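You operate a simulated robot arm through the tools that you are given. There is no shell and no other tool.

The job below is to be done with a simulated robot arm. You get a single attempt, and the scene is never put back.

Task
Put things in order on the gauging bench top. At the end: the silver nozzle block from the gauging bench top stands where the brown small carton stood; the brown small carton from the gauging bench top is in the grey kit tray; the clear tub from the gauging bench top is on the blue tin; the clear bag from the gauging bench top stands where the clear tub stood; whatever was shut is shut again. Leave all else as you found it, and nothing knocked over. Set down upright: tub, small carton.

The check looks at the end state, three seconds after you hand in, the way a careful person would. Anything else that was tipped, shoved, dropped, spilled or broken makes it a failure.

Robot
A 7-joint arm with a two-finger gripper, fixed in place. Base frame: the origin is at the foot of the arm, x ahead of it, y to its left, z up; the work surface is at about z = 800. Units: mm, degrees, N and s.
With the tool pointing down near the work surface it reaches from about 340 to 720 mm from the base axis. Its first joint turns from -66.0 to 66.0 degrees. Payload 2.45 kg.
The tool frame sits at the grasp point between the pads (the TCP): z along the fingers, y along the line on which they close. The tips reach 26 mm beyond it. Largest opening 96 mm; the body of the gripper starts 69 mm behind the TCP.
Orientation is that of the tool frame in the base frame, as a unit quaternion [w, x, y, z]. With the fingers straight down and closing along the base's y, the tool's x points along the base's -x, its y along +y and its z along -z.

Tools
- The arm moves only by the tool step_arm. Its argument "rows" is a list of rows, each an object (a shift or turn left out is 0, a gripper value left out holds the last) with "xyz": the shift along the tool's x, y, z in m, a list of three; "turn": the turn, a rotation vector about the tool's x, y, z in degrees, a list of three; "hand": the finger opening in m, from 0 to 0.096. In form: [{"xyz": [dx, dy, dz], "turn": [ax, ay, az], "hand": hand}, ...]. A call has 1 to 20 rows; each row shifts and turns the commanded pose from where the row before left it, along the tool's axes as they then stand. Rows are played at 5 a second. More than 50 mm and 8.6 degrees between two rows, or a gripper value outside its range, and nothing of the call is played. Where a pose cannot be reached the arm comes as near as it can. A force on the tool above 40 N (or 10 N above the force at the start of the call, whichever is more), or a blocked arm, ends the call early, and 0.2 s more pass. The fingers move at their own pace and stop on an object; they squeeze with about 41 N. The grip force told is the motor's: it shows also when the fingers shut on nothing. Time passes only in rows, and 0.2 s behind the last, so rows that do not move let the fingers close. The reply holds the time, the measured pose of the TCP, the force on the tool along the base axes, the opening and the grip force, in the units named above and with some noise, with the torque about the TCP (base axes, N m) and any sound that the robot's microphone picked up, and new pictures: "views" is both (left out), scene, wrist or none.
- Cameras (640 x 400 px; columns grow to the right, rows downward): "scene" is fixed at [182.5, -390.6, 1397.8]; the picture's right is [0.65, -0.76, 0.00], its down [-0.56, -0.47, -0.68] and it looks along [0.52, 0.44, -0.73] (base axes); focal length 265 px, centre (320, 200). "wrist" rides on the gripper at [82, 3, -98] in the tool frame; the picture's right is [-0.04, 1.00, 0.00], its down [-0.73, -0.03, -0.68] and it looks along [-0.68, -0.03, 0.73] (tool axes); focal length 256 px, centre (320, 200). There is no depth. A picture from a camera that has moved, and an enlarged one, comes with that camera's place and axes in the base frame and with its lens. The place of the scene camera against the robot may be out by one fixed shift of up to 25 mm in any direction.
- enlarge(camera, box): a new picture of the part [left, top, right, bottom] of that camera's present view, enlarged. The clock stands still meanwhile.
- sign_off(): hands the job in; it is judged then, once.

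Places have to be worked out from the pictures, the camera data and where the tool is seen. Open the gripper and draw the arm clear of the work before you hand the job in, unless the task says otherwise.

The tools are called as a command line: name --argument value ..., lists and objects as JSON in quotes. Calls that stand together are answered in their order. step_arm: Moves the arm, as the interface text tells. Its arguments: {"type":"object","properties":{"rows":{"type":"array","items":{"type":"object","properties":{"xyz":{"type":"array","items":{"type":"number"}},"turn":{"type":"array","items":{"type":"number"}},"hand":{"type":"number"}}}},"views":{"type":"string","enum":["both","scene","wrist","none"]}},"required":["rows"]} The other tools are called the same way: enlarge (camera, box) takes an enlarged picture of a part of a camera's view; sign_off () hands the job in.

At the start:

```text
time_s: 0.0
position: [483.8, -81.2, 1168.6]
orientation: [0.0, -0.001, 1.0, -0.001]
force: [0.0, 0.1, 0.7]
torque: [-0.03, -0.01, -0.04]
gripper_width: 96.1
finger_force: 0.0
```

scene: 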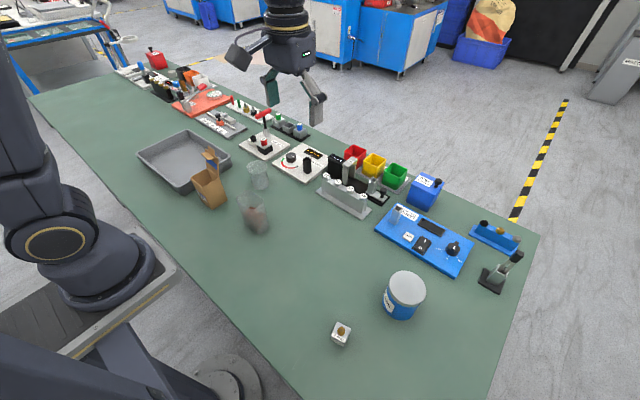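
wrist: 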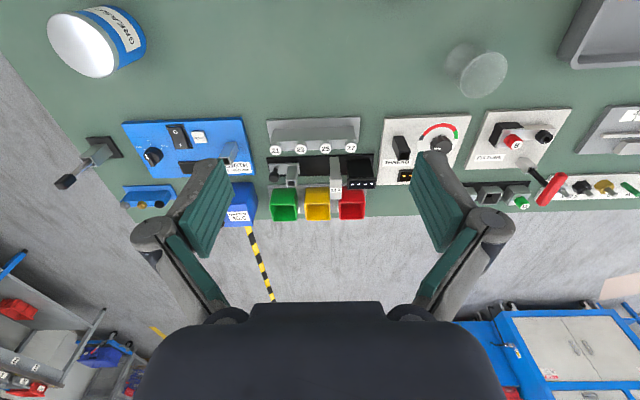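

I'll first look closely at the objects on the bench: the carton, bag, tub, tin, nozzle block and tray.

enlarge --camera "scene" --box '[130, 110, 330, 250]'

enlarge --camera "scene" --box '[300, 250, 460, 360]'

enlarge --camera "wrist" --box '[380, 0, 640, 160]'

enlarge --camera "wrist" --box '[20, 0, 280, 160]'

```text
2.86 times, centred on (230, 180) of scene
camera zoom: at [182.5, -390.6, 1397.8], right [0.65, -0.76, 0.0], down [-0.56, -0.47, -0.68], along [0.52, 0.44, -0.73], focal length 758 px, centre (577, 257)
```

zoom: 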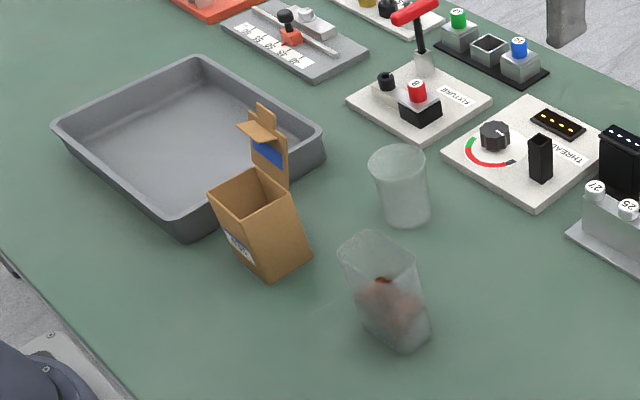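

```text
3.64 times, centred on (380, 305) of scene
camera zoom: at [182.5, -390.6, 1397.8], right [0.65, -0.76, 0.0], down [-0.56, -0.47, -0.68], along [0.52, 0.44, -0.73], focal length 965 px, centre (102, -182)
```

zoom: 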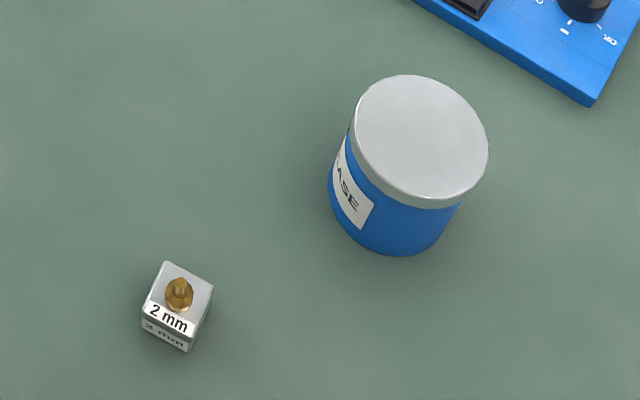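

```text
2.46 times, centred on (510, 80) of wrist
camera zoom: at [402.8, -78.7, 1266.8], right [0.04, 1.0, 0.0], down [0.73, -0.03, 0.68], along [0.68, -0.03, -0.73], focal length 630 px, centre (-148, 495)
```

zoom: 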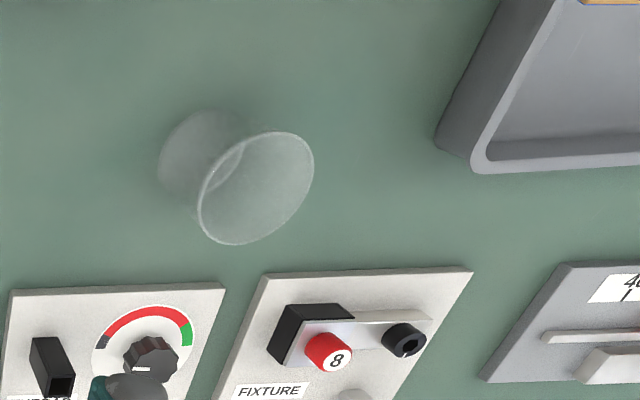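

```text
2.46 times, centred on (150, 80) of wrist
camera zoom: at [402.8, -78.7, 1266.8], right [0.04, 1.0, 0.0], down [0.73, -0.03, 0.68], along [0.68, -0.03, -0.73], focal length 630 px, centre (738, 495)
```

zoom: 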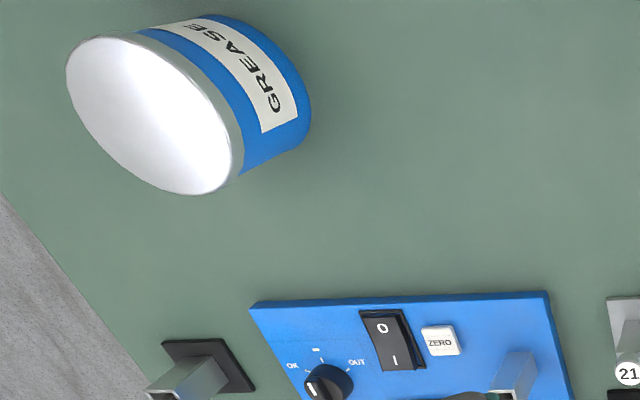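

I'll zoom in further on the carton, bag, tub and tray to make out their shapes and orientation.

enlarge --camera "scene" --box '[184, 140, 248, 220]'

enlarge --camera "scene" --box '[230, 150, 294, 240]'

enlarge --camera "scene" --box '[320, 315, 360, 350]'

```text
5.00 times, centred on (216, 180) of scene
camera zoom: at [182.5, -390.6, 1397.8], right [0.65, -0.76, 0.0], down [-0.56, -0.47, -0.68], along [0.52, 0.44, -0.73], focal length 1327 px, centre (840, 300)
```

zoom: 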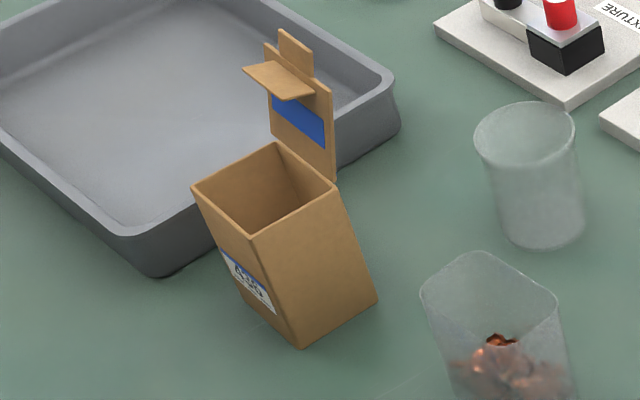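

```text
4.44 times, centred on (262, 195) of scene
camera zoom: at [182.5, -390.6, 1397.8], right [0.65, -0.76, 0.0], down [-0.56, -0.47, -0.68], along [0.52, 0.44, -0.73], focal length 1180 px, centre (578, 222)
```

zoom: 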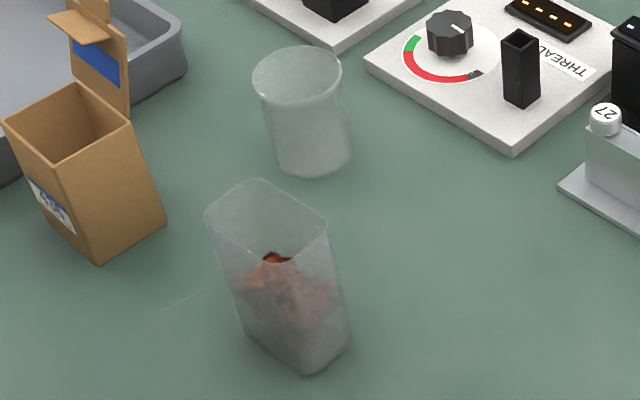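

```text
11.43 times, centred on (340, 332) of scene
camera zoom: at [182.5, -390.6, 1397.8], right [0.65, -0.76, 0.0], down [-0.56, -0.47, -0.68], along [0.52, 0.44, -0.73], focal length 3033 px, centre (91, -1314)
```

zoom: 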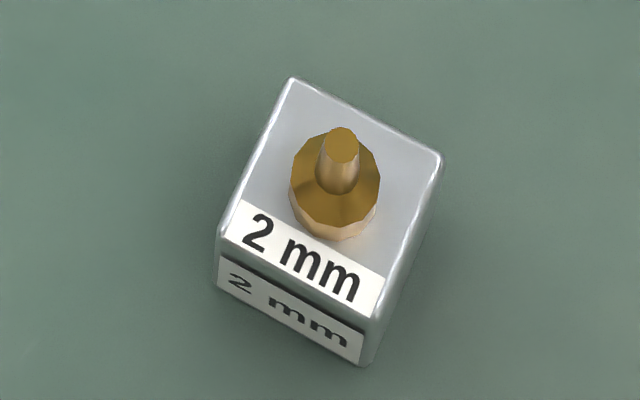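

The carton is open and empty, with its flap up on the far (+x) side; the bag holds small copper parts; the tub looks empty; and the tin has its lid on. I'll move the arm high over the carton area to get wrist views and check positions against the scene camera.

step_arm --rows '[{"xyz": [0.0104, 0.0296, 0.0048]}, {"xyz": [0.0104, 0.0296, 0.0048]}, {"xyz": [0.0104, 0.0296, 0.0048]}, {"xyz": [0.0104, 0.0296, 0.0048]}, {"xyz": [0.0104, 0.0296, 0.0048]}, {"xyz": [0.0104, 0.0296, 0.0048]}, {"xyz": [0.0104, 0.0296, 0.0048]}, {"xyz": [0.0104, 0.0296, 0.0048]}, {"xyz": [0.0104, 0.0296, 0.0048]}, {"xyz": [0.0104, 0.0296, 0.0048]}, {"xyz": [0, 0, 0]}]'

```text
time_s: 2.4
position: [380.3, 213.7, 1119.0]
orientation: [0.0, -0.001, 1.0, 0.0]
force: [-0.7, 0.7, 0.5]
torque: [0.02, 0.03, -0.01]
gripper_width: 96.5
finger_force: 0.1
camera wrist: at [301.8, 216.7, 1217.8], right [0.04, 1.0, 0.0], down [0.73, -0.03, 0.68], along [0.68, -0.03, -0.73], focal length 256 px, centre (320, 200)
```

scene: 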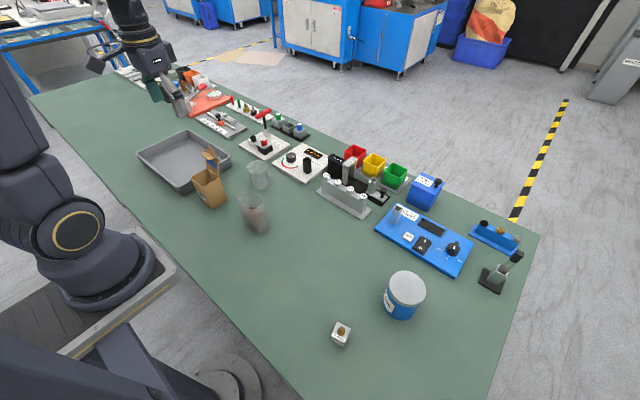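
wrist: 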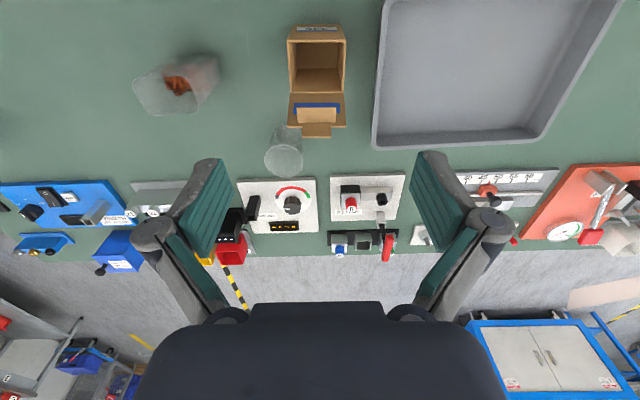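

The wrist view shows the carton, tub, bag and tray from above. I'll enlarge it to measure them.

enlarge --camera "wrist" --box '[260, 10, 400, 150]'

enlarge --camera "wrist" --box '[120, 30, 320, 190]'

enlarge --camera "wrist" --box '[360, 0, 640, 160]'

```text
2.86 times, centred on (330, 80) of wrist
camera zoom: at [301.8, 216.7, 1217.8], right [0.04, 1.0, 0.0], down [0.73, -0.03, 0.68], along [0.68, -0.03, -0.73], focal length 731 px, centre (291, 543)
```

zoom: 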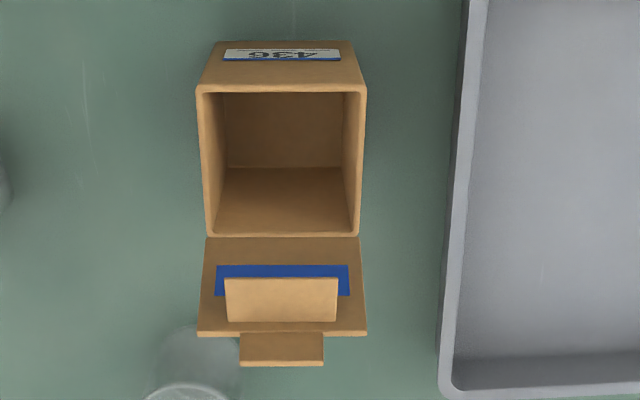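

```text
2.50 times, centred on (220, 110) of wrist
camera zoom: at [301.8, 216.7, 1217.8], right [0.04, 1.0, 0.0], down [0.73, -0.03, 0.68], along [0.68, -0.03, -0.73], focal length 640 px, centre (570, 425)
```

zoom: 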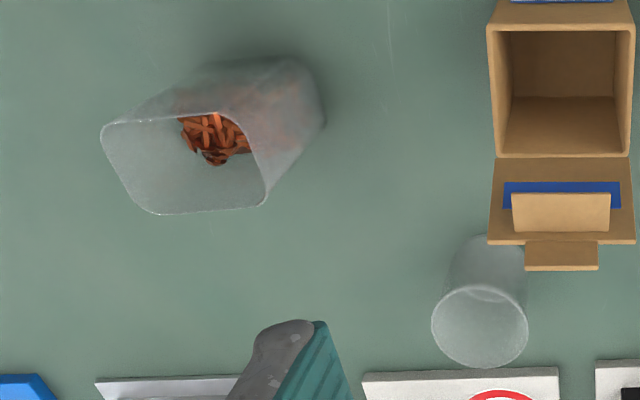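

```text
2.29 times, centred on (500, 80) of wrist
camera zoom: at [301.8, 216.7, 1217.8], right [0.04, 1.0, 0.0], down [0.73, -0.03, 0.68], along [0.68, -0.03, -0.73], focal length 585 px, centre (-91, 474)
```

zoom: 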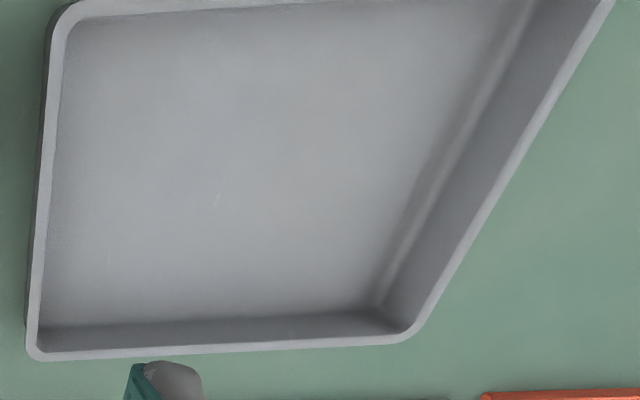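

From the wrist view I work out the following:
- **Carton:** centre about (394, 209), 56×66×92 mm, yawed about -2°. The flap leans up to about z 978, and its tab reaches back to about x 412.
- **Tray:** about x 335–532, y 292–573.
- **Tub:** about (533, 149).
- **Bag:** about (411, 30).

I'll yaw to match the carton, tilt slightly so the hand body leans away from the flap, and come partway down.

step_arm --rows '[{"turn": [0, 0, 2.3], "hand": 0.088}, {"turn": [0, -5, 0]}, {"turn": [0, -5, 0]}, {"xyz": [-0.005, -0.004, 0.0]}, {"xyz": [0.0052, 0, 0.0296]}, {"xyz": [0.0052, 0, 0.0296]}, {"xyz": [0.0052, 0, 0.0296]}, {"xyz": [0.0052, 0, 0.0296]}, {"xyz": [0, 0, 0]}]'

```text
time_s: 4.4
position: [384.7, 211.2, 1001.1]
orientation: [0.087, 0.021, 0.996, -0.002]
force: [0.4, -0.4, 0.5]
torque: [-0.01, 0.02, -0.01]
gripper_width: 88.1
finger_force: 0.0
camera wrist: at [288.5, 217.2, 1083.3], right [0.08, 1.0, 0.01], down [0.6, -0.05, 0.8], along [0.79, -0.06, -0.61], focal length 256 px, centre (320, 200)
```

scene: 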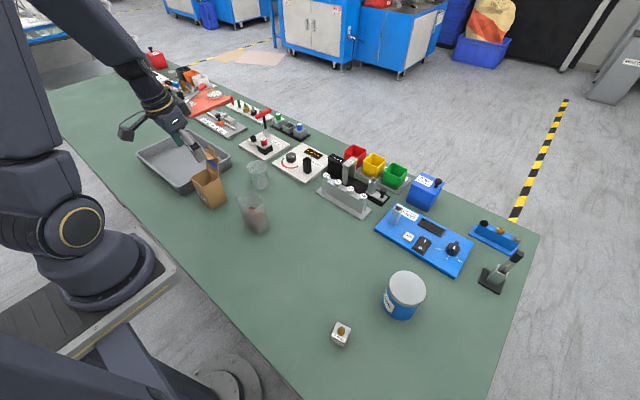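
wrist: 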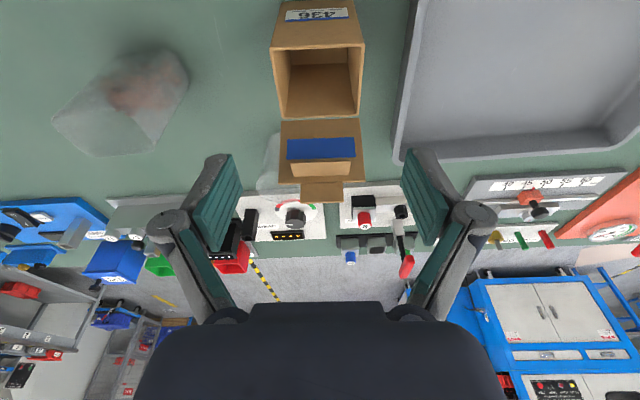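

The tool lines up with the carton and the flap is well clear. I'll descend to grasp height, with the tips around z 850 and above the tray rim.

step_arm --rows '[{"xyz": [-0.0013, -0.0017, 0.0]}, {"xyz": [0.0043, 0, 0.0246]}, {"xyz": [0.0043, 0, 0.0246]}, {"xyz": [0.0043, 0, 0.0246]}, {"xyz": [0.0043, 0, 0.0246]}, {"xyz": [0.0043, 0, 0.0246]}, {"xyz": [0, 0, 0]}]'

```text
time_s: 6.0
position: [386.9, 210.2, 876.2]
orientation: [0.088, 0.02, 0.996, -0.002]
force: [0.3, 0.3, -0.1]
torque: [-0.02, -0.02, 0.0]
gripper_width: 88.2
finger_force: 0.0
camera wrist: at [289.8, 216.9, 959.4], right [0.08, 1.0, 0.01], down [0.6, -0.05, 0.8], along [0.79, -0.06, -0.6], focal length 256 px, centre (320, 200)
```

scene: 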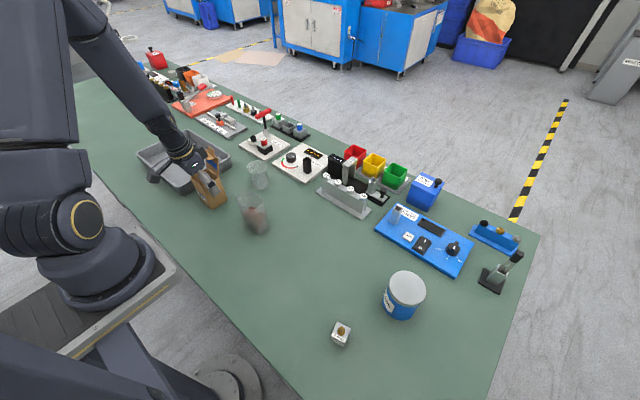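
wrist: 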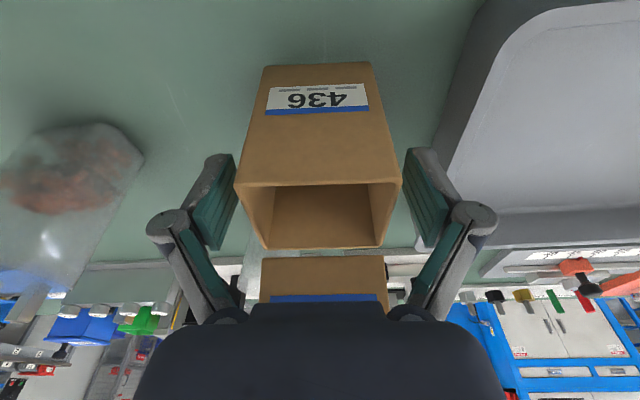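

The fingers straddle the carton symmetrically. I'll close in small increments and watch the grip force.

step_arm --rows '[{"hand": 0.07}, {"hand": 0.07}, {"hand": 0.066}, {"hand": 0.064}, {"hand": 0.064}]' --views "wrist"

```text
time_s: 7.2
position: [386.2, 211.3, 876.7]
orientation: [0.087, 0.02, 0.996, -0.001]
force: [-0.2, -0.5, 2.9]
torque: [-0.02, 0.03, -0.03]
gripper_width: 65.6
finger_force: 15.1
camera wrist: at [289.7, 216.8, 959.7], right [0.08, 1.0, 0.01], down [0.6, -0.05, 0.8], along [0.79, -0.06, -0.61], focal length 256 px, centre (320, 200)
```

wrist: 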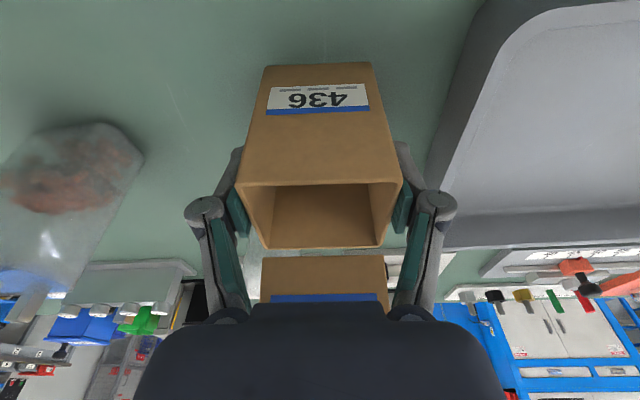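

Contact is at 65.6 mm with a gentle 15 N, so the commanded width controls the force. I'll lift straight up about 75 mm and check that the carton is held.

step_arm --rows '[{"xyz": [-0.0009, 0, -0.0049]}, {"xyz": [-0.0017, 0, -0.0098]}, {"xyz": [-0.0026, 0, -0.0148]}, {"xyz": [-0.0035, 0, -0.0197]}, {"xyz": [-0.0035, 0, -0.0197]}, {"xyz": [-0.0009, 0, -0.0049]}, {"xyz": [0, 0, 0]}]'

```text
time_s: 8.8
position: [386.8, 210.2, 951.3]
orientation: [0.087, 0.02, 0.996, -0.001]
force: [-0.5, -0.4, -0.3]
torque: [0.02, -0.03, -0.01]
gripper_width: 65.5
finger_force: 15.4
camera wrist: at [290.3, 217.5, 1034.4], right [0.08, 1.0, 0.01], down [0.6, -0.05, 0.8], along [0.79, -0.06, -0.61], focal length 256 px, centre (320, 200)
```

scene: 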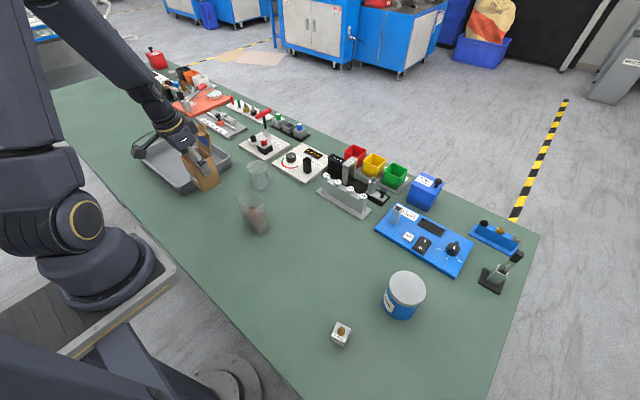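
wrist: 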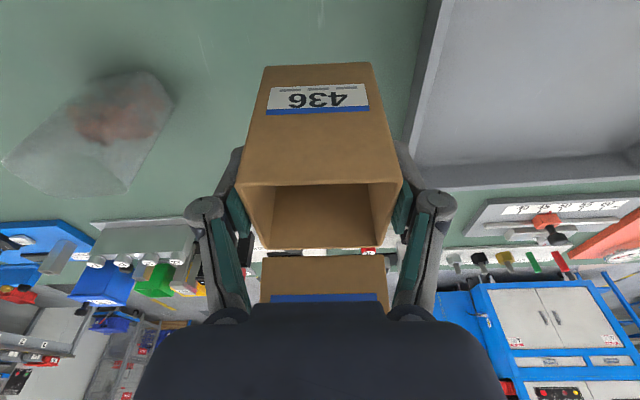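

The carton is held and level. I'll carry it across to over the middle of the tray, with its base at about z 875, above the rim.

step_arm --rows '[{"xyz": [-0.0016, 0.012, 0.0003]}, {"xyz": [-0.0032, 0.0238, 0.0006]}, {"xyz": [-0.0032, 0.0238, 0.0006]}, {"xyz": [-0.0032, 0.0238, 0.0006]}, {"xyz": [-0.0032, 0.0238, 0.0006]}, {"xyz": [-0.0032, 0.0238, 0.0006]}, {"xyz": [-0.0032, 0.0238, 0.0006]}, {"xyz": [-0.0032, 0.0238, 0.0006]}, {"xyz": [-0.0016, 0.012, 0.0003]}, {"xyz": [0, 0, 0]}]'

```text
time_s: 11.0
position: [419.4, 398.5, 952.2]
orientation: [0.087, 0.02, 0.996, -0.002]
force: [-0.4, -0.4, -0.5]
torque: [0.01, -0.01, 0.01]
gripper_width: 65.3
finger_force: 0.6
camera wrist: at [323.2, 404.9, 1034.1], right [0.08, 1.0, 0.01], down [0.6, -0.05, 0.8], along [0.79, -0.06, -0.61], focal length 256 px, centre (320, 200)
```

scene: 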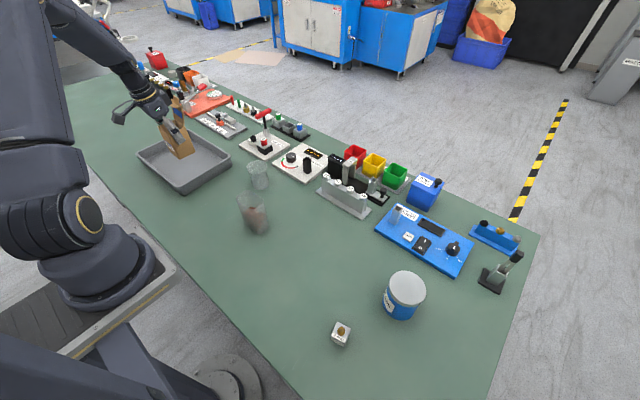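
wrist: 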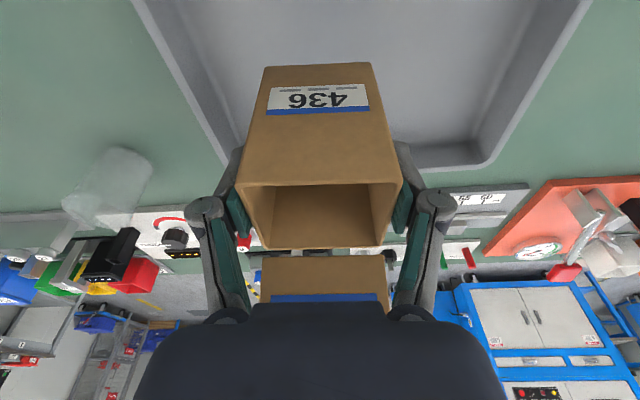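

The carton is over the tray, but the reported grip force has dropped. I'll restate the grip and check before lowering.

step_arm --rows '[{"hand": 0.0635}]'

```text
time_s: 11.4
position: [419.1, 398.6, 951.8]
orientation: [0.087, 0.02, 0.996, -0.002]
force: [0.1, 0.8, 0.1]
torque: [0.04, -0.02, 0.01]
gripper_width: 64.9
finger_force: 30.5
camera wrist: at [323.2, 404.7, 1034.1], right [0.08, 1.0, 0.01], down [0.6, -0.05, 0.8], along [0.79, -0.06, -0.61], focal length 256 px, centre (320, 200)
```

scene: 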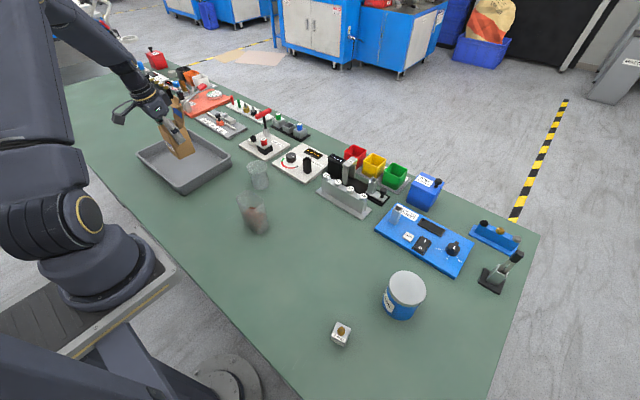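
wrist: 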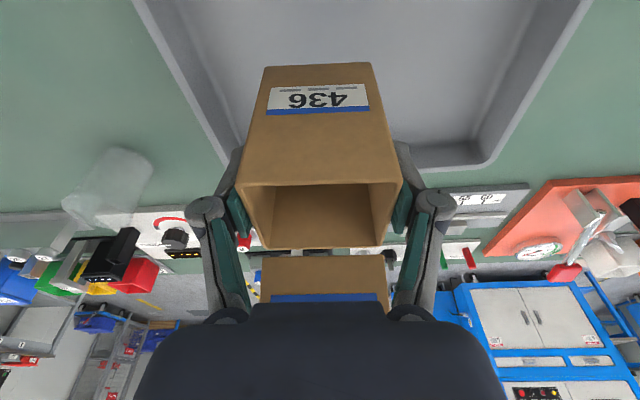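

The grip is firm again and the carton is unharmed. I'll lower 60 mm towards the tray floor and then feel for contact.

step_arm --rows '[{"xyz": [0.0026, 0, 0.0148]}, {"xyz": [0.0026, 0, 0.0148]}, {"xyz": [0.0026, 0, 0.0148]}, {"xyz": [0.0017, 0, 0.0098]}, {"xyz": [0.0009, 0, 0.0049]}, {"xyz": [0, 0, 0]}]'

step_arm --rows '[{"xyz": [0.0005, 0, 0.003]}, {"xyz": [0, 0, 0]}]' --views "none"

```text
time_s: 12.8
position: [418.9, 397.9, 890.9]
orientation: [0.087, 0.02, 0.996, -0.002]
force: [0.2, -0.3, 0.1]
torque: [-0.02, 0.02, 0.01]
gripper_width: 64.5
finger_force: 41.2
camera wrist: at [322.9, 403.7, 974.1], right [0.08, 1.0, 0.01], down [0.6, -0.05, 0.8], along [0.79, -0.06, -0.6], focal length 256 px, centre (320, 200)
```

scene: 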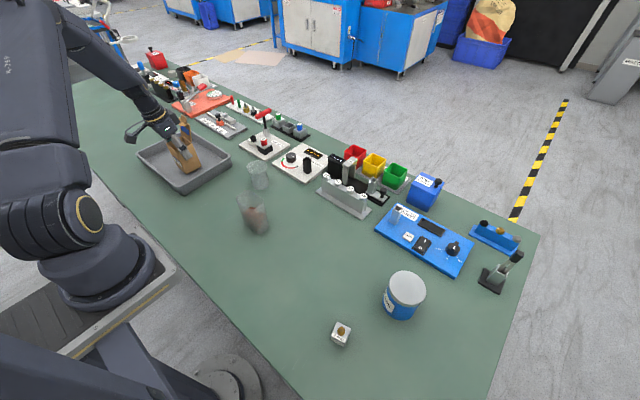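
wrist: 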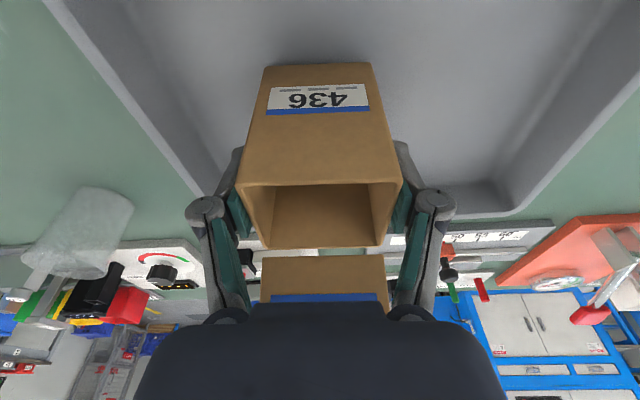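

```text
time_s: 13.4
position: [418.7, 397.0, 887.9]
orientation: [0.088, 0.019, 0.996, -0.002]
force: [0.1, -0.8, 0.1]
torque: [0.0, 0.03, 0.01]
gripper_width: 64.8
finger_force: 41.1
```

There's no contact yet, with the carton's base at about z 811. I'll continue in 2 mm steps.

step_arm --rows '[{"xyz": [0.00035, 0, 0.00197]}, {"xyz": [0.00035, 0, 0.00197]}, {"xyz": [0, 0, 0]}]' --views "none"

step_arm --rows '[{"xyz": [0.00017, 0, 0.001]}, {"xyz": [0, 0, 0]}]' --views "none"

step_arm --rows '[{"xyz": [0.00017, 0, 0.001]}, {"xyz": [0, 0, 0]}]' --views "wrist"

```text
time_s: 14.2
position: [417.4, 397.7, 884.2]
orientation: [0.087, 0.02, 0.996, -0.002]
force: [0.6, 0.0, -1.1]
torque: [0.03, 0.0, -0.01]
gripper_width: 64.8
finger_force: 40.6
```

```text
time_s: 14.8
position: [418.8, 398.3, 883.2]
orientation: [0.087, 0.02, 0.996, -0.001]
force: [-1.4, -1.9, 5.1]
torque: [-0.12, 0.04, 0.0]
gripper_width: 64.8
finger_force: 41.1
```

```text
time_s: 15.4
position: [419.8, 398.5, 883.2]
orientation: [0.088, 0.02, 0.996, -0.001]
force: [-5.5, -6.1, 22.6]
torque: [-0.41, 0.32, -0.04]
gripper_width: 64.7
finger_force: 40.8
camera wrist: at [322.9, 404.9, 965.5], right [0.08, 1.0, 0.01], down [0.6, -0.05, 0.8], along [0.79, -0.06, -0.6], focal length 256 px, centre (320, 200)
```

wrist: 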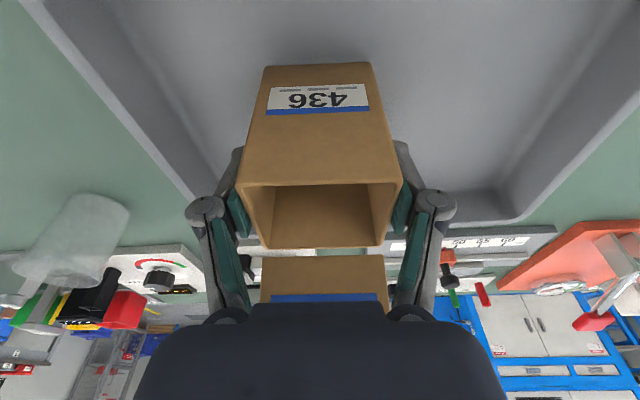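

The base has touched the tray floor at TCP z about 883. I'll ease up 1 mm to relieve the force, then open the fingers gently.

step_arm --rows '[{"xyz": [-0.00016, 0, -0.0009]}, {"xyz": [0, 0, 0]}, {"hand": 0.068}, {"hand": 0.072}, {"hand": 0.08}, {"hand": 0.088}, {"hand": 0.088}]'

```text
time_s: 17.0
position: [418.1, 398.1, 882.5]
orientation: [0.087, 0.02, 0.996, -0.001]
force: [-1.0, 0.4, -0.4]
torque: [0.01, -0.02, -0.03]
gripper_width: 88.0
finger_force: 0.0
camera wrist: at [322.6, 404.9, 965.8], right [0.08, 1.0, 0.01], down [0.6, -0.05, 0.8], along [0.79, -0.06, -0.61], focal length 256 px, centre (320, 200)
```

scene: 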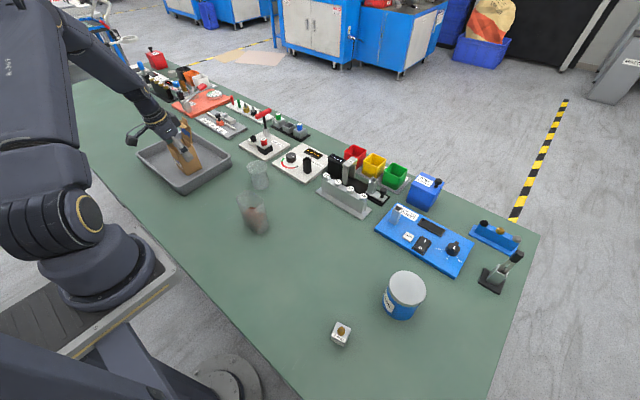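
wrist: 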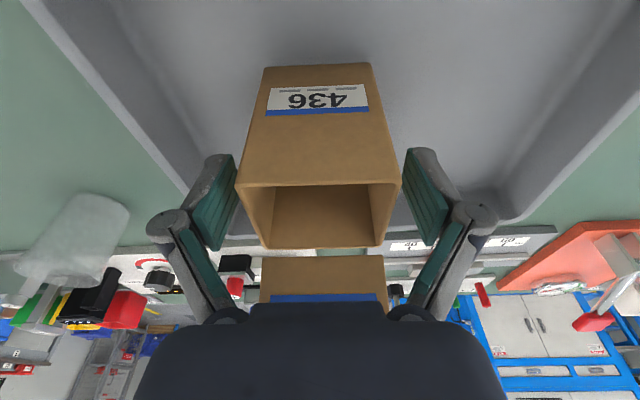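

The carton stands in the tray on its own. I'll retreat along the tool axis, away from the flap, then straighten the tool.

step_arm --rows '[{"xyz": [0, 0, -0.01]}, {"xyz": [0, 0, -0.02]}, {"xyz": [0, 0, -0.03]}, {"xyz": [0, 0, -0.035]}, {"xyz": [0, 0, -0.035]}, {"xyz": [0, 0, -0.035]}, {"xyz": [0, 0, -0.02]}, {"turn": [0, 5, 0]}, {"turn": [0, 5, 0]}, {"turn": [0, 0, -2.3]}, {"xyz": [0, 0, 0]}]'

```text
time_s: 19.4
position: [386.1, 399.7, 1064.7]
orientation: [0.0, 0.0, 1.0, 0.001]
force: [0.7, -0.3, 0.3]
torque: [0.02, -0.05, -0.02]
gripper_width: 88.2
finger_force: 0.1
camera wrist: at [306.5, 402.4, 1163.8], right [0.04, 1.0, 0.0], down [0.73, -0.03, 0.68], along [0.68, -0.03, -0.73], focal length 256 px, centre (320, 200)
```

scene: 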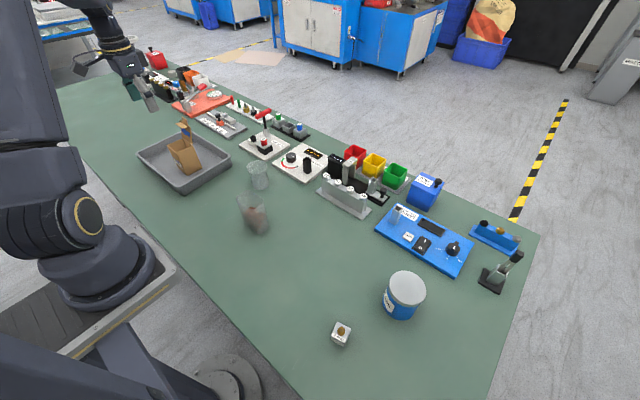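
wrist: 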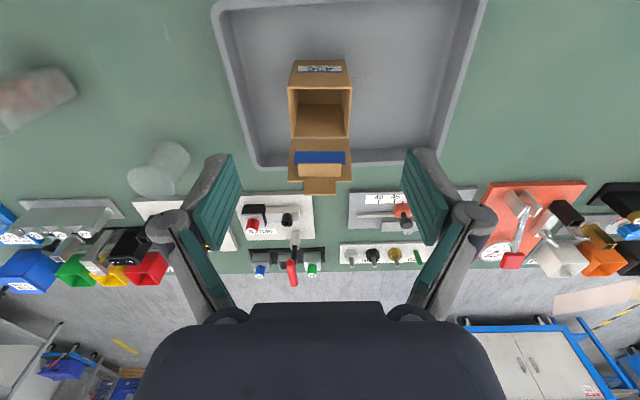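

The carton is standing in the tray. I'll move high across to the nozzle block side.

step_arm --rows '[{"xyz": [0.001, -0.02, 0]}, {"xyz": [0.003, -0.04, 0]}, {"xyz": [0.003, -0.04, 0]}, {"xyz": [0.003, -0.04, 0]}, {"xyz": [0.003, -0.04, 0]}, {"xyz": [0.003, -0.04, 0]}, {"xyz": [0.003, -0.04, 0]}, {"xyz": [0.003, -0.04, 0]}, {"xyz": [0.003, -0.04, 0]}, {"xyz": [0.003, -0.04, 0]}, {"xyz": [0.003, -0.04, 0]}, {"xyz": [0.003, -0.04, 0]}, {"xyz": [0.003, -0.04, 0]}, {"xyz": [0.003, -0.04, 0]}, {"xyz": [0.003, -0.04, 0]}, {"xyz": [0.003, -0.04, 0]}, {"xyz": [0.003, -0.04, 0]}, {"xyz": [0.001, -0.03, 0]}, {"xyz": [0, 0, 0]}]'

```text
time_s: 23.4
position: [337.2, -292.0, 1065.1]
orientation: [0.0, 0.001, 1.0, 0.001]
force: [-0.5, 0.5, -1.0]
torque: [0.01, 0.05, 0.0]
gripper_width: 87.8
finger_force: 0.0
camera wrist: at [256.5, -289.1, 1163.2], right [0.04, 1.0, 0.0], down [0.73, -0.03, 0.68], along [0.68, -0.03, -0.73], focal length 256 px, centre (320, 200)
```

scene: 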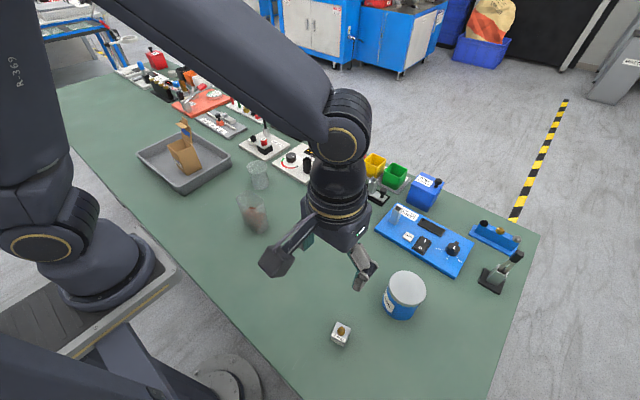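
wrist: 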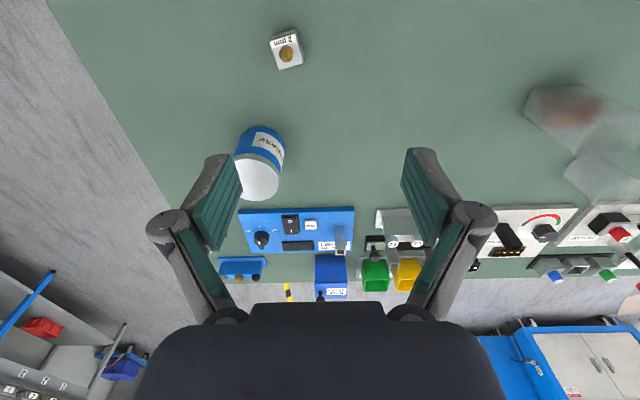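

Both the nozzle block and the tin are visible. I'll enlarge for precise measurement.

enlarge --camera "wrist" --box '[255, 15, 319, 79]'

enlarge --camera "wrist" --box '[210, 110, 310, 210]'

```text
6.25 times, centred on (287, 47) of wrist
camera zoom: at [256.5, -289.1, 1163.2], right [0.04, 1.0, 0.0], down [0.73, -0.03, 0.68], along [0.68, -0.03, -0.73], focal length 1600 px, centre (526, 1156)
```

zoom: 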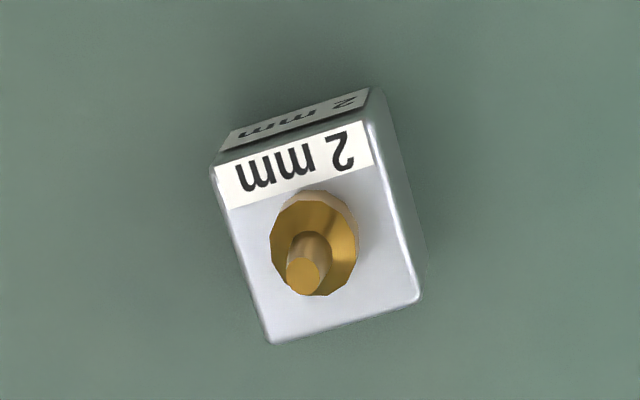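

```text
4.00 times, centred on (260, 160) of wrist
camera zoom: at [256.5, -289.1, 1163.2], right [0.04, 1.0, 0.0], down [0.73, -0.03, 0.68], along [0.68, -0.03, -0.73], focal length 1024 px, centre (560, 360)
```

zoom: 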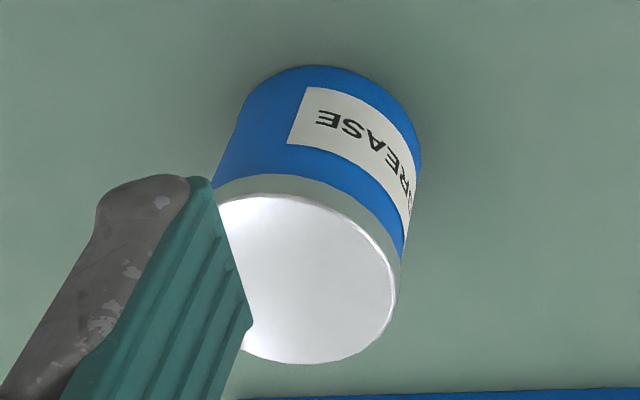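

Block: centre about (333, -332), roughly 31 mm square and 25 mm tall, yawed about +12°. Before picking it up, I'll look at the tin from directly above so I know exactly where the tub must go.

step_arm --rows '[{"xyz": [-0.03, -0.025, 0], "hand": 0.096}, {"xyz": [-0.035, -0.026, 0]}, {"xyz": [-0.035, -0.026, 0]}, {"xyz": [-0.033, -0.026, 0]}, {"xyz": [0, 0, 0]}, {"xyz": [0, 0, 0]}]' --views "wrist"

enlarge --camera "wrist" --box '[260, 10, 380, 130]'

```text
time_s: 24.8
position: [469.6, -392.9, 1065.1]
orientation: [0.0, -0.001, 1.0, 0.0]
force: [0.3, 0.5, 0.3]
torque: [-0.01, -0.01, 0.0]
gripper_width: 96.0
finger_force: 0.1
camera wrist: at [388.9, -390.4, 1163.0], right [0.04, 1.0, 0.0], down [0.73, -0.03, 0.68], along [0.68, -0.03, -0.73], focal length 256 px, centre (320, 200)
```

wrist: 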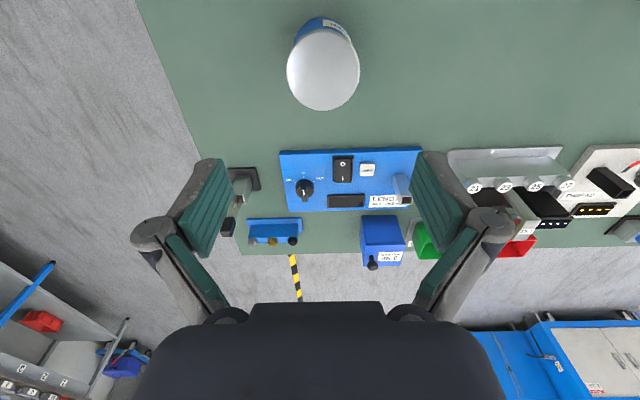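

```text
3.33 times, centred on (320, 70) of wrist
camera zoom: at [388.9, -390.4, 1163.0], right [0.04, 1.0, 0.0], down [0.73, -0.03, 0.68], along [0.68, -0.03, -0.73], focal length 853 px, centre (320, 633)
```

zoom: 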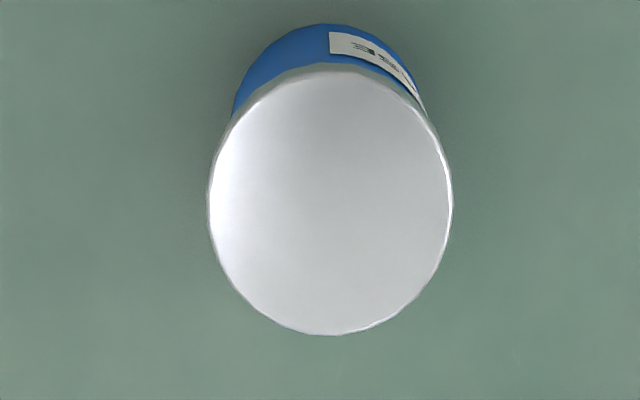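

Tin lid: centre about (473, -391), diameter about 76, top at roughly z 885. Now I'll go over the nozzle block with the matching yaw and come partway down.

step_arm --rows '[{"xyz": [0.034, 0.015, 0]}, {"xyz": [0.034, 0.015, 0]}, {"xyz": [0.034, 0.015, 0]}, {"xyz": [0.0346, 0.016, 0], "hand": 0.06}, {"turn": [0, 0, -6], "xyz": [0, 0, 0.03]}, {"turn": [0, 0, -6], "xyz": [0, 0, 0.03]}, {"xyz": [0, 0, 0.03]}, {"xyz": [0, 0, 0.03]}, {"xyz": [0, 0, 0.015]}, {"xyz": [0, 0, 0]}]'

enlarge --camera "wrist" --box '[240, 0, 400, 160]'

```text
time_s: 27.0
position: [334.4, -333.1, 930.8]
orientation: [0.001, -0.105, 0.994, 0.001]
force: [-0.3, 0.6, 0.6]
torque: [0.03, -0.02, 0.02]
gripper_width: 60.1
finger_force: 0.0
camera wrist: at [254.7, -347.5, 1028.4], right [-0.17, 0.99, 0.0], down [0.72, 0.12, 0.68], along [0.67, 0.11, -0.73], focal length 256 px, centre (320, 200)
```

scene: 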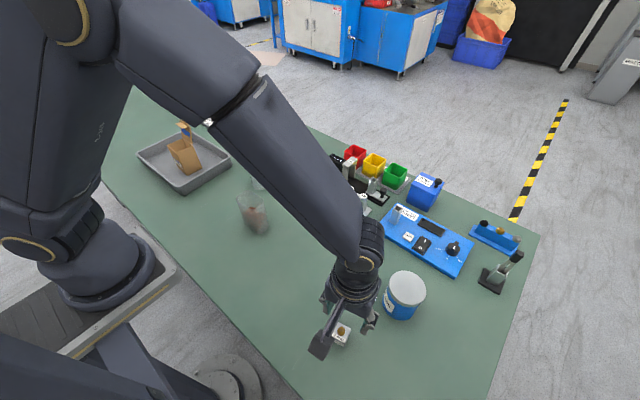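
wrist: 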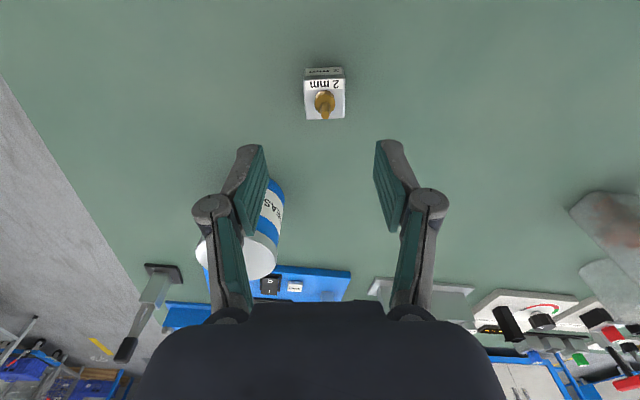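

```text
2.50 times, centred on (320, 80) of wrist
camera zoom: at [254.7, -347.5, 1028.4], right [-0.17, 0.99, 0.0], down [0.72, 0.12, 0.68], along [0.67, 0.11, -0.73], focal length 640 px, centre (320, 500)
```

zoom: 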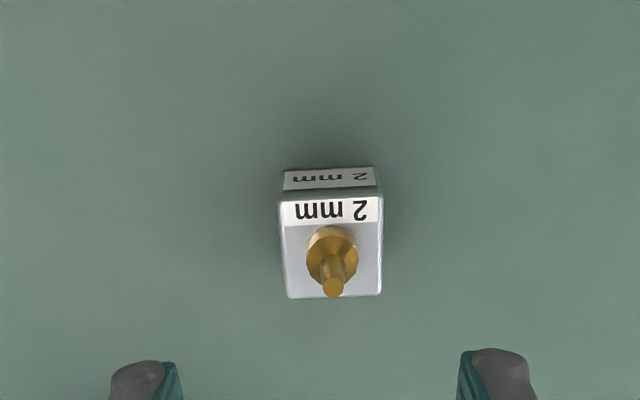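

The block is aligned with the tool and about 2 mm off centre. I'll correct that and descend with the tips to about z 806.

step_arm --rows '[{"xyz": [0.0014, 0.0024, 0.0]}, {"xyz": [0, 0, 0.025]}, {"xyz": [0, 0, 0.025]}, {"xyz": [0, 0, 0.025]}, {"xyz": [0, 0, 0.014]}, {"xyz": [0, 0, 0.005]}, {"xyz": [0, 0, 0.004]}, {"xyz": [0, 0, 0]}]'

```text
time_s: 28.8
position: [333.9, -332.2, 830.9]
orientation: [0.001, -0.105, 0.995, 0.0]
force: [-0.3, -0.8, -0.3]
torque: [0.0, 0.04, 0.02]
gripper_width: 59.9
finger_force: 0.0
camera wrist: at [254.1, -345.5, 930.4], right [-0.17, 0.99, 0.0], down [0.72, 0.12, 0.68], along [0.67, 0.11, -0.73], focal length 256 px, centre (320, 200)
```

scene: 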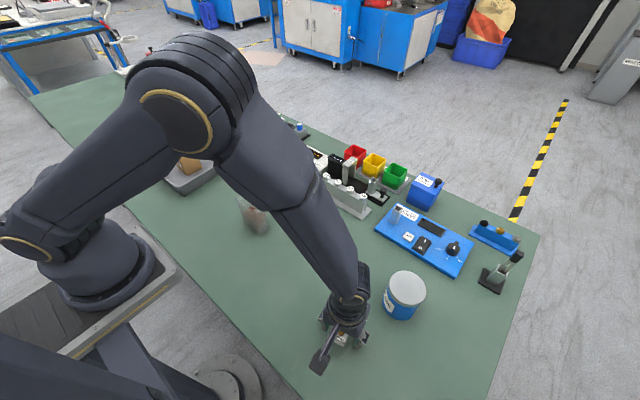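
wrist: 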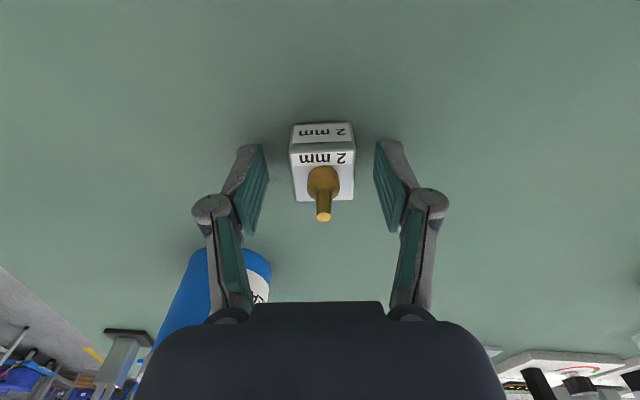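

The block is centred between the fingers. It is solid, so I'll close with full grip and then lift a little to confirm.

step_arm --rows '[{"hand": 0.04}, {"hand": 0.034}, {"hand": 0.028}, {"hand": 0.026}, {"hand": 0.026}]' --views "none"

step_arm --rows '[{"xyz": [0, 0, -0.005]}, {"xyz": [0, 0, -0.015]}, {"xyz": [0, 0, -0.02]}, {"xyz": [0, 0, 0]}]'

```text
time_s: 30.0
position: [333.6, -331.0, 831.4]
orientation: [0.0, -0.106, 0.994, 0.0]
force: [-0.2, 0.8, 0.5]
torque: [0.03, 0.04, -0.01]
gripper_width: 31.3
finger_force: 41.0
```

```text
time_s: 31.0
position: [332.4, -330.8, 871.0]
orientation: [-0.001, -0.105, 0.995, 0.0]
force: [-0.3, 0.2, -1.4]
torque: [-0.02, 0.0, 0.0]
gripper_width: 31.2
finger_force: 41.2
camera wrist: at [253.3, -345.8, 970.2], right [-0.17, 0.99, 0.0], down [0.72, 0.12, 0.68], along [0.67, 0.11, -0.73], focal length 256 px, centre (320, 200)
```

scene: 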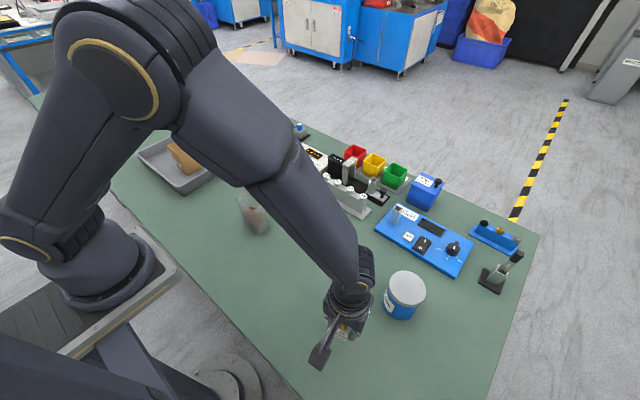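
wrist: 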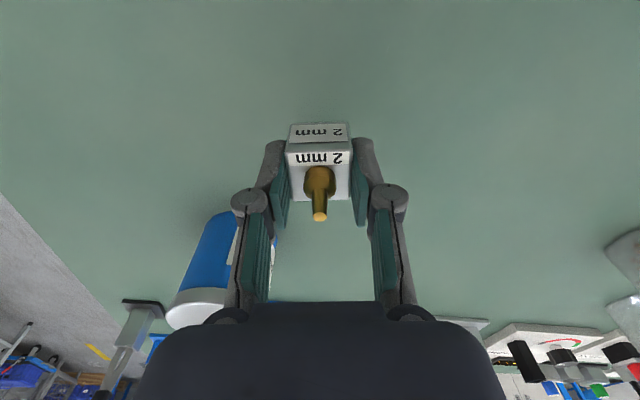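

The block is held. I'll raise it, align the yaw with the carton's old orientation, and carry it high over to the carton's old spot.

step_arm --rows '[{"xyz": [0, 0, -0.035]}, {"xyz": [0, 0, -0.035]}, {"xyz": [0, 0, -0.035]}, {"xyz": [0, 0, -0.035]}, {"turn": [0, 0, 7.15]}, {"turn": [0, 0, 7.15]}, {"xyz": [-0.0014, 0.0193, 0]}, {"xyz": [-0.00285, 0.0387, 0]}, {"xyz": [-0.00285, 0.0387, 0]}, {"xyz": [-0.00285, 0.0387, 0]}, {"xyz": [-0.00285, 0.0387, 0]}, {"xyz": [-0.00285, 0.0387, 0]}, {"xyz": [-0.00285, 0.0387, 0]}, {"xyz": [-0.00285, 0.0387, 0]}, {"xyz": [-0.00285, 0.0387, 0]}, {"xyz": [-0.00285, 0.0387, 0]}, {"xyz": [-0.00285, 0.0387, 0]}, {"xyz": [-0.00285, 0.0387, 0]}, {"xyz": [-0.00285, 0.0387, 0]}, {"xyz": [-0.00285, 0.0387, 0]}]'

```text
time_s: 35.2
position: [392.2, 190.8, 1013.4]
orientation: [0.0, 0.021, 1.0, 0.0]
force: [0.7, 0.3, -1.2]
torque: [0.0, 0.0, 0.03]
gripper_width: 31.2
finger_force: 41.1
camera wrist: at [311.9, 196.2, 1112.7], right [0.08, 1.0, 0.0], down [0.73, -0.06, 0.68], along [0.68, -0.06, -0.73], focal length 256 px, centre (320, 200)
```

scene: 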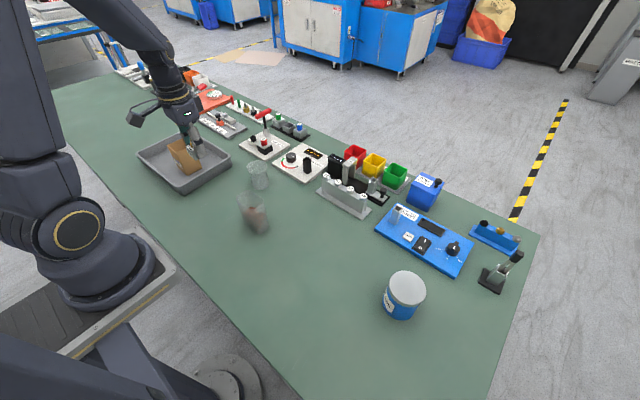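
wrist: 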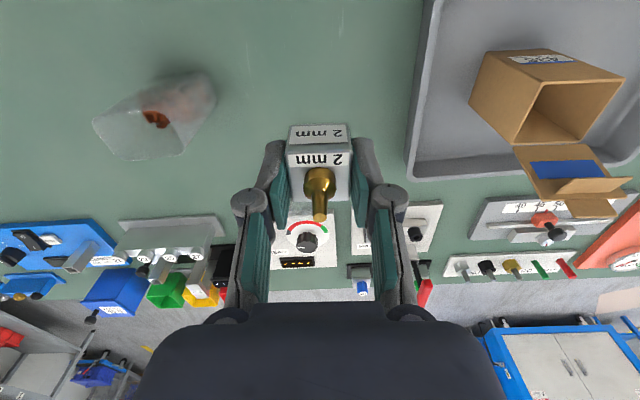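

I'll check the carton in the tray and the tub closely before going on.

enlarge --camera "scene" --box '[130, 110, 290, 240]'

enlarge --camera "wrist" --box '[380, 0, 640, 220]'

```text
3.08 times, centred on (210, 175) of scene
camera zoom: at [182.5, -390.6, 1397.8], right [0.65, -0.76, 0.0], down [-0.56, -0.47, -0.68], along [0.52, 0.44, -0.73], focal length 817 px, centre (658, 277)
```

zoom: 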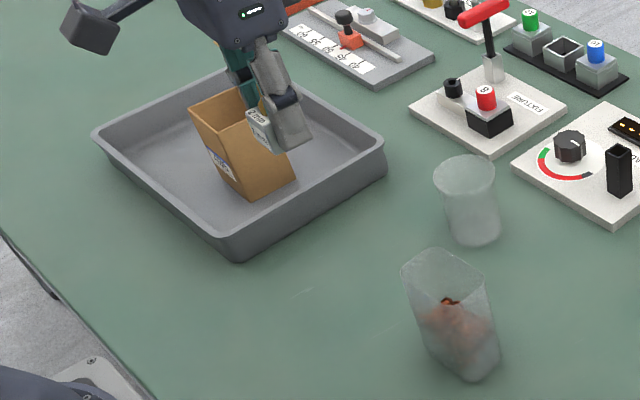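

```text
1.82 times, centred on (510, 110) of wrist
camera zoom: at [311.9, 196.2, 1112.7], right [0.08, 1.0, 0.0], down [0.73, -0.06, 0.68], along [0.68, -0.06, -0.73], focal length 465 px, centre (-26, 364)
```

zoom: 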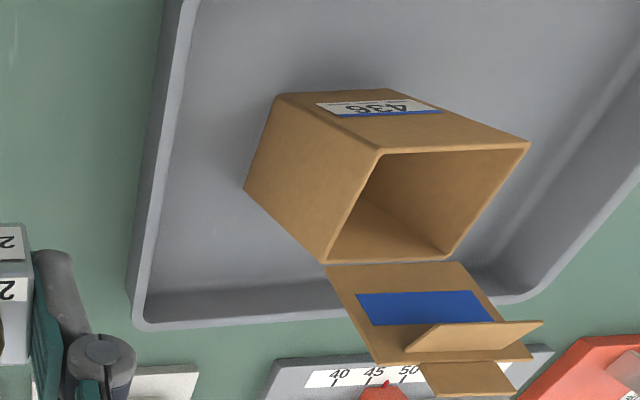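

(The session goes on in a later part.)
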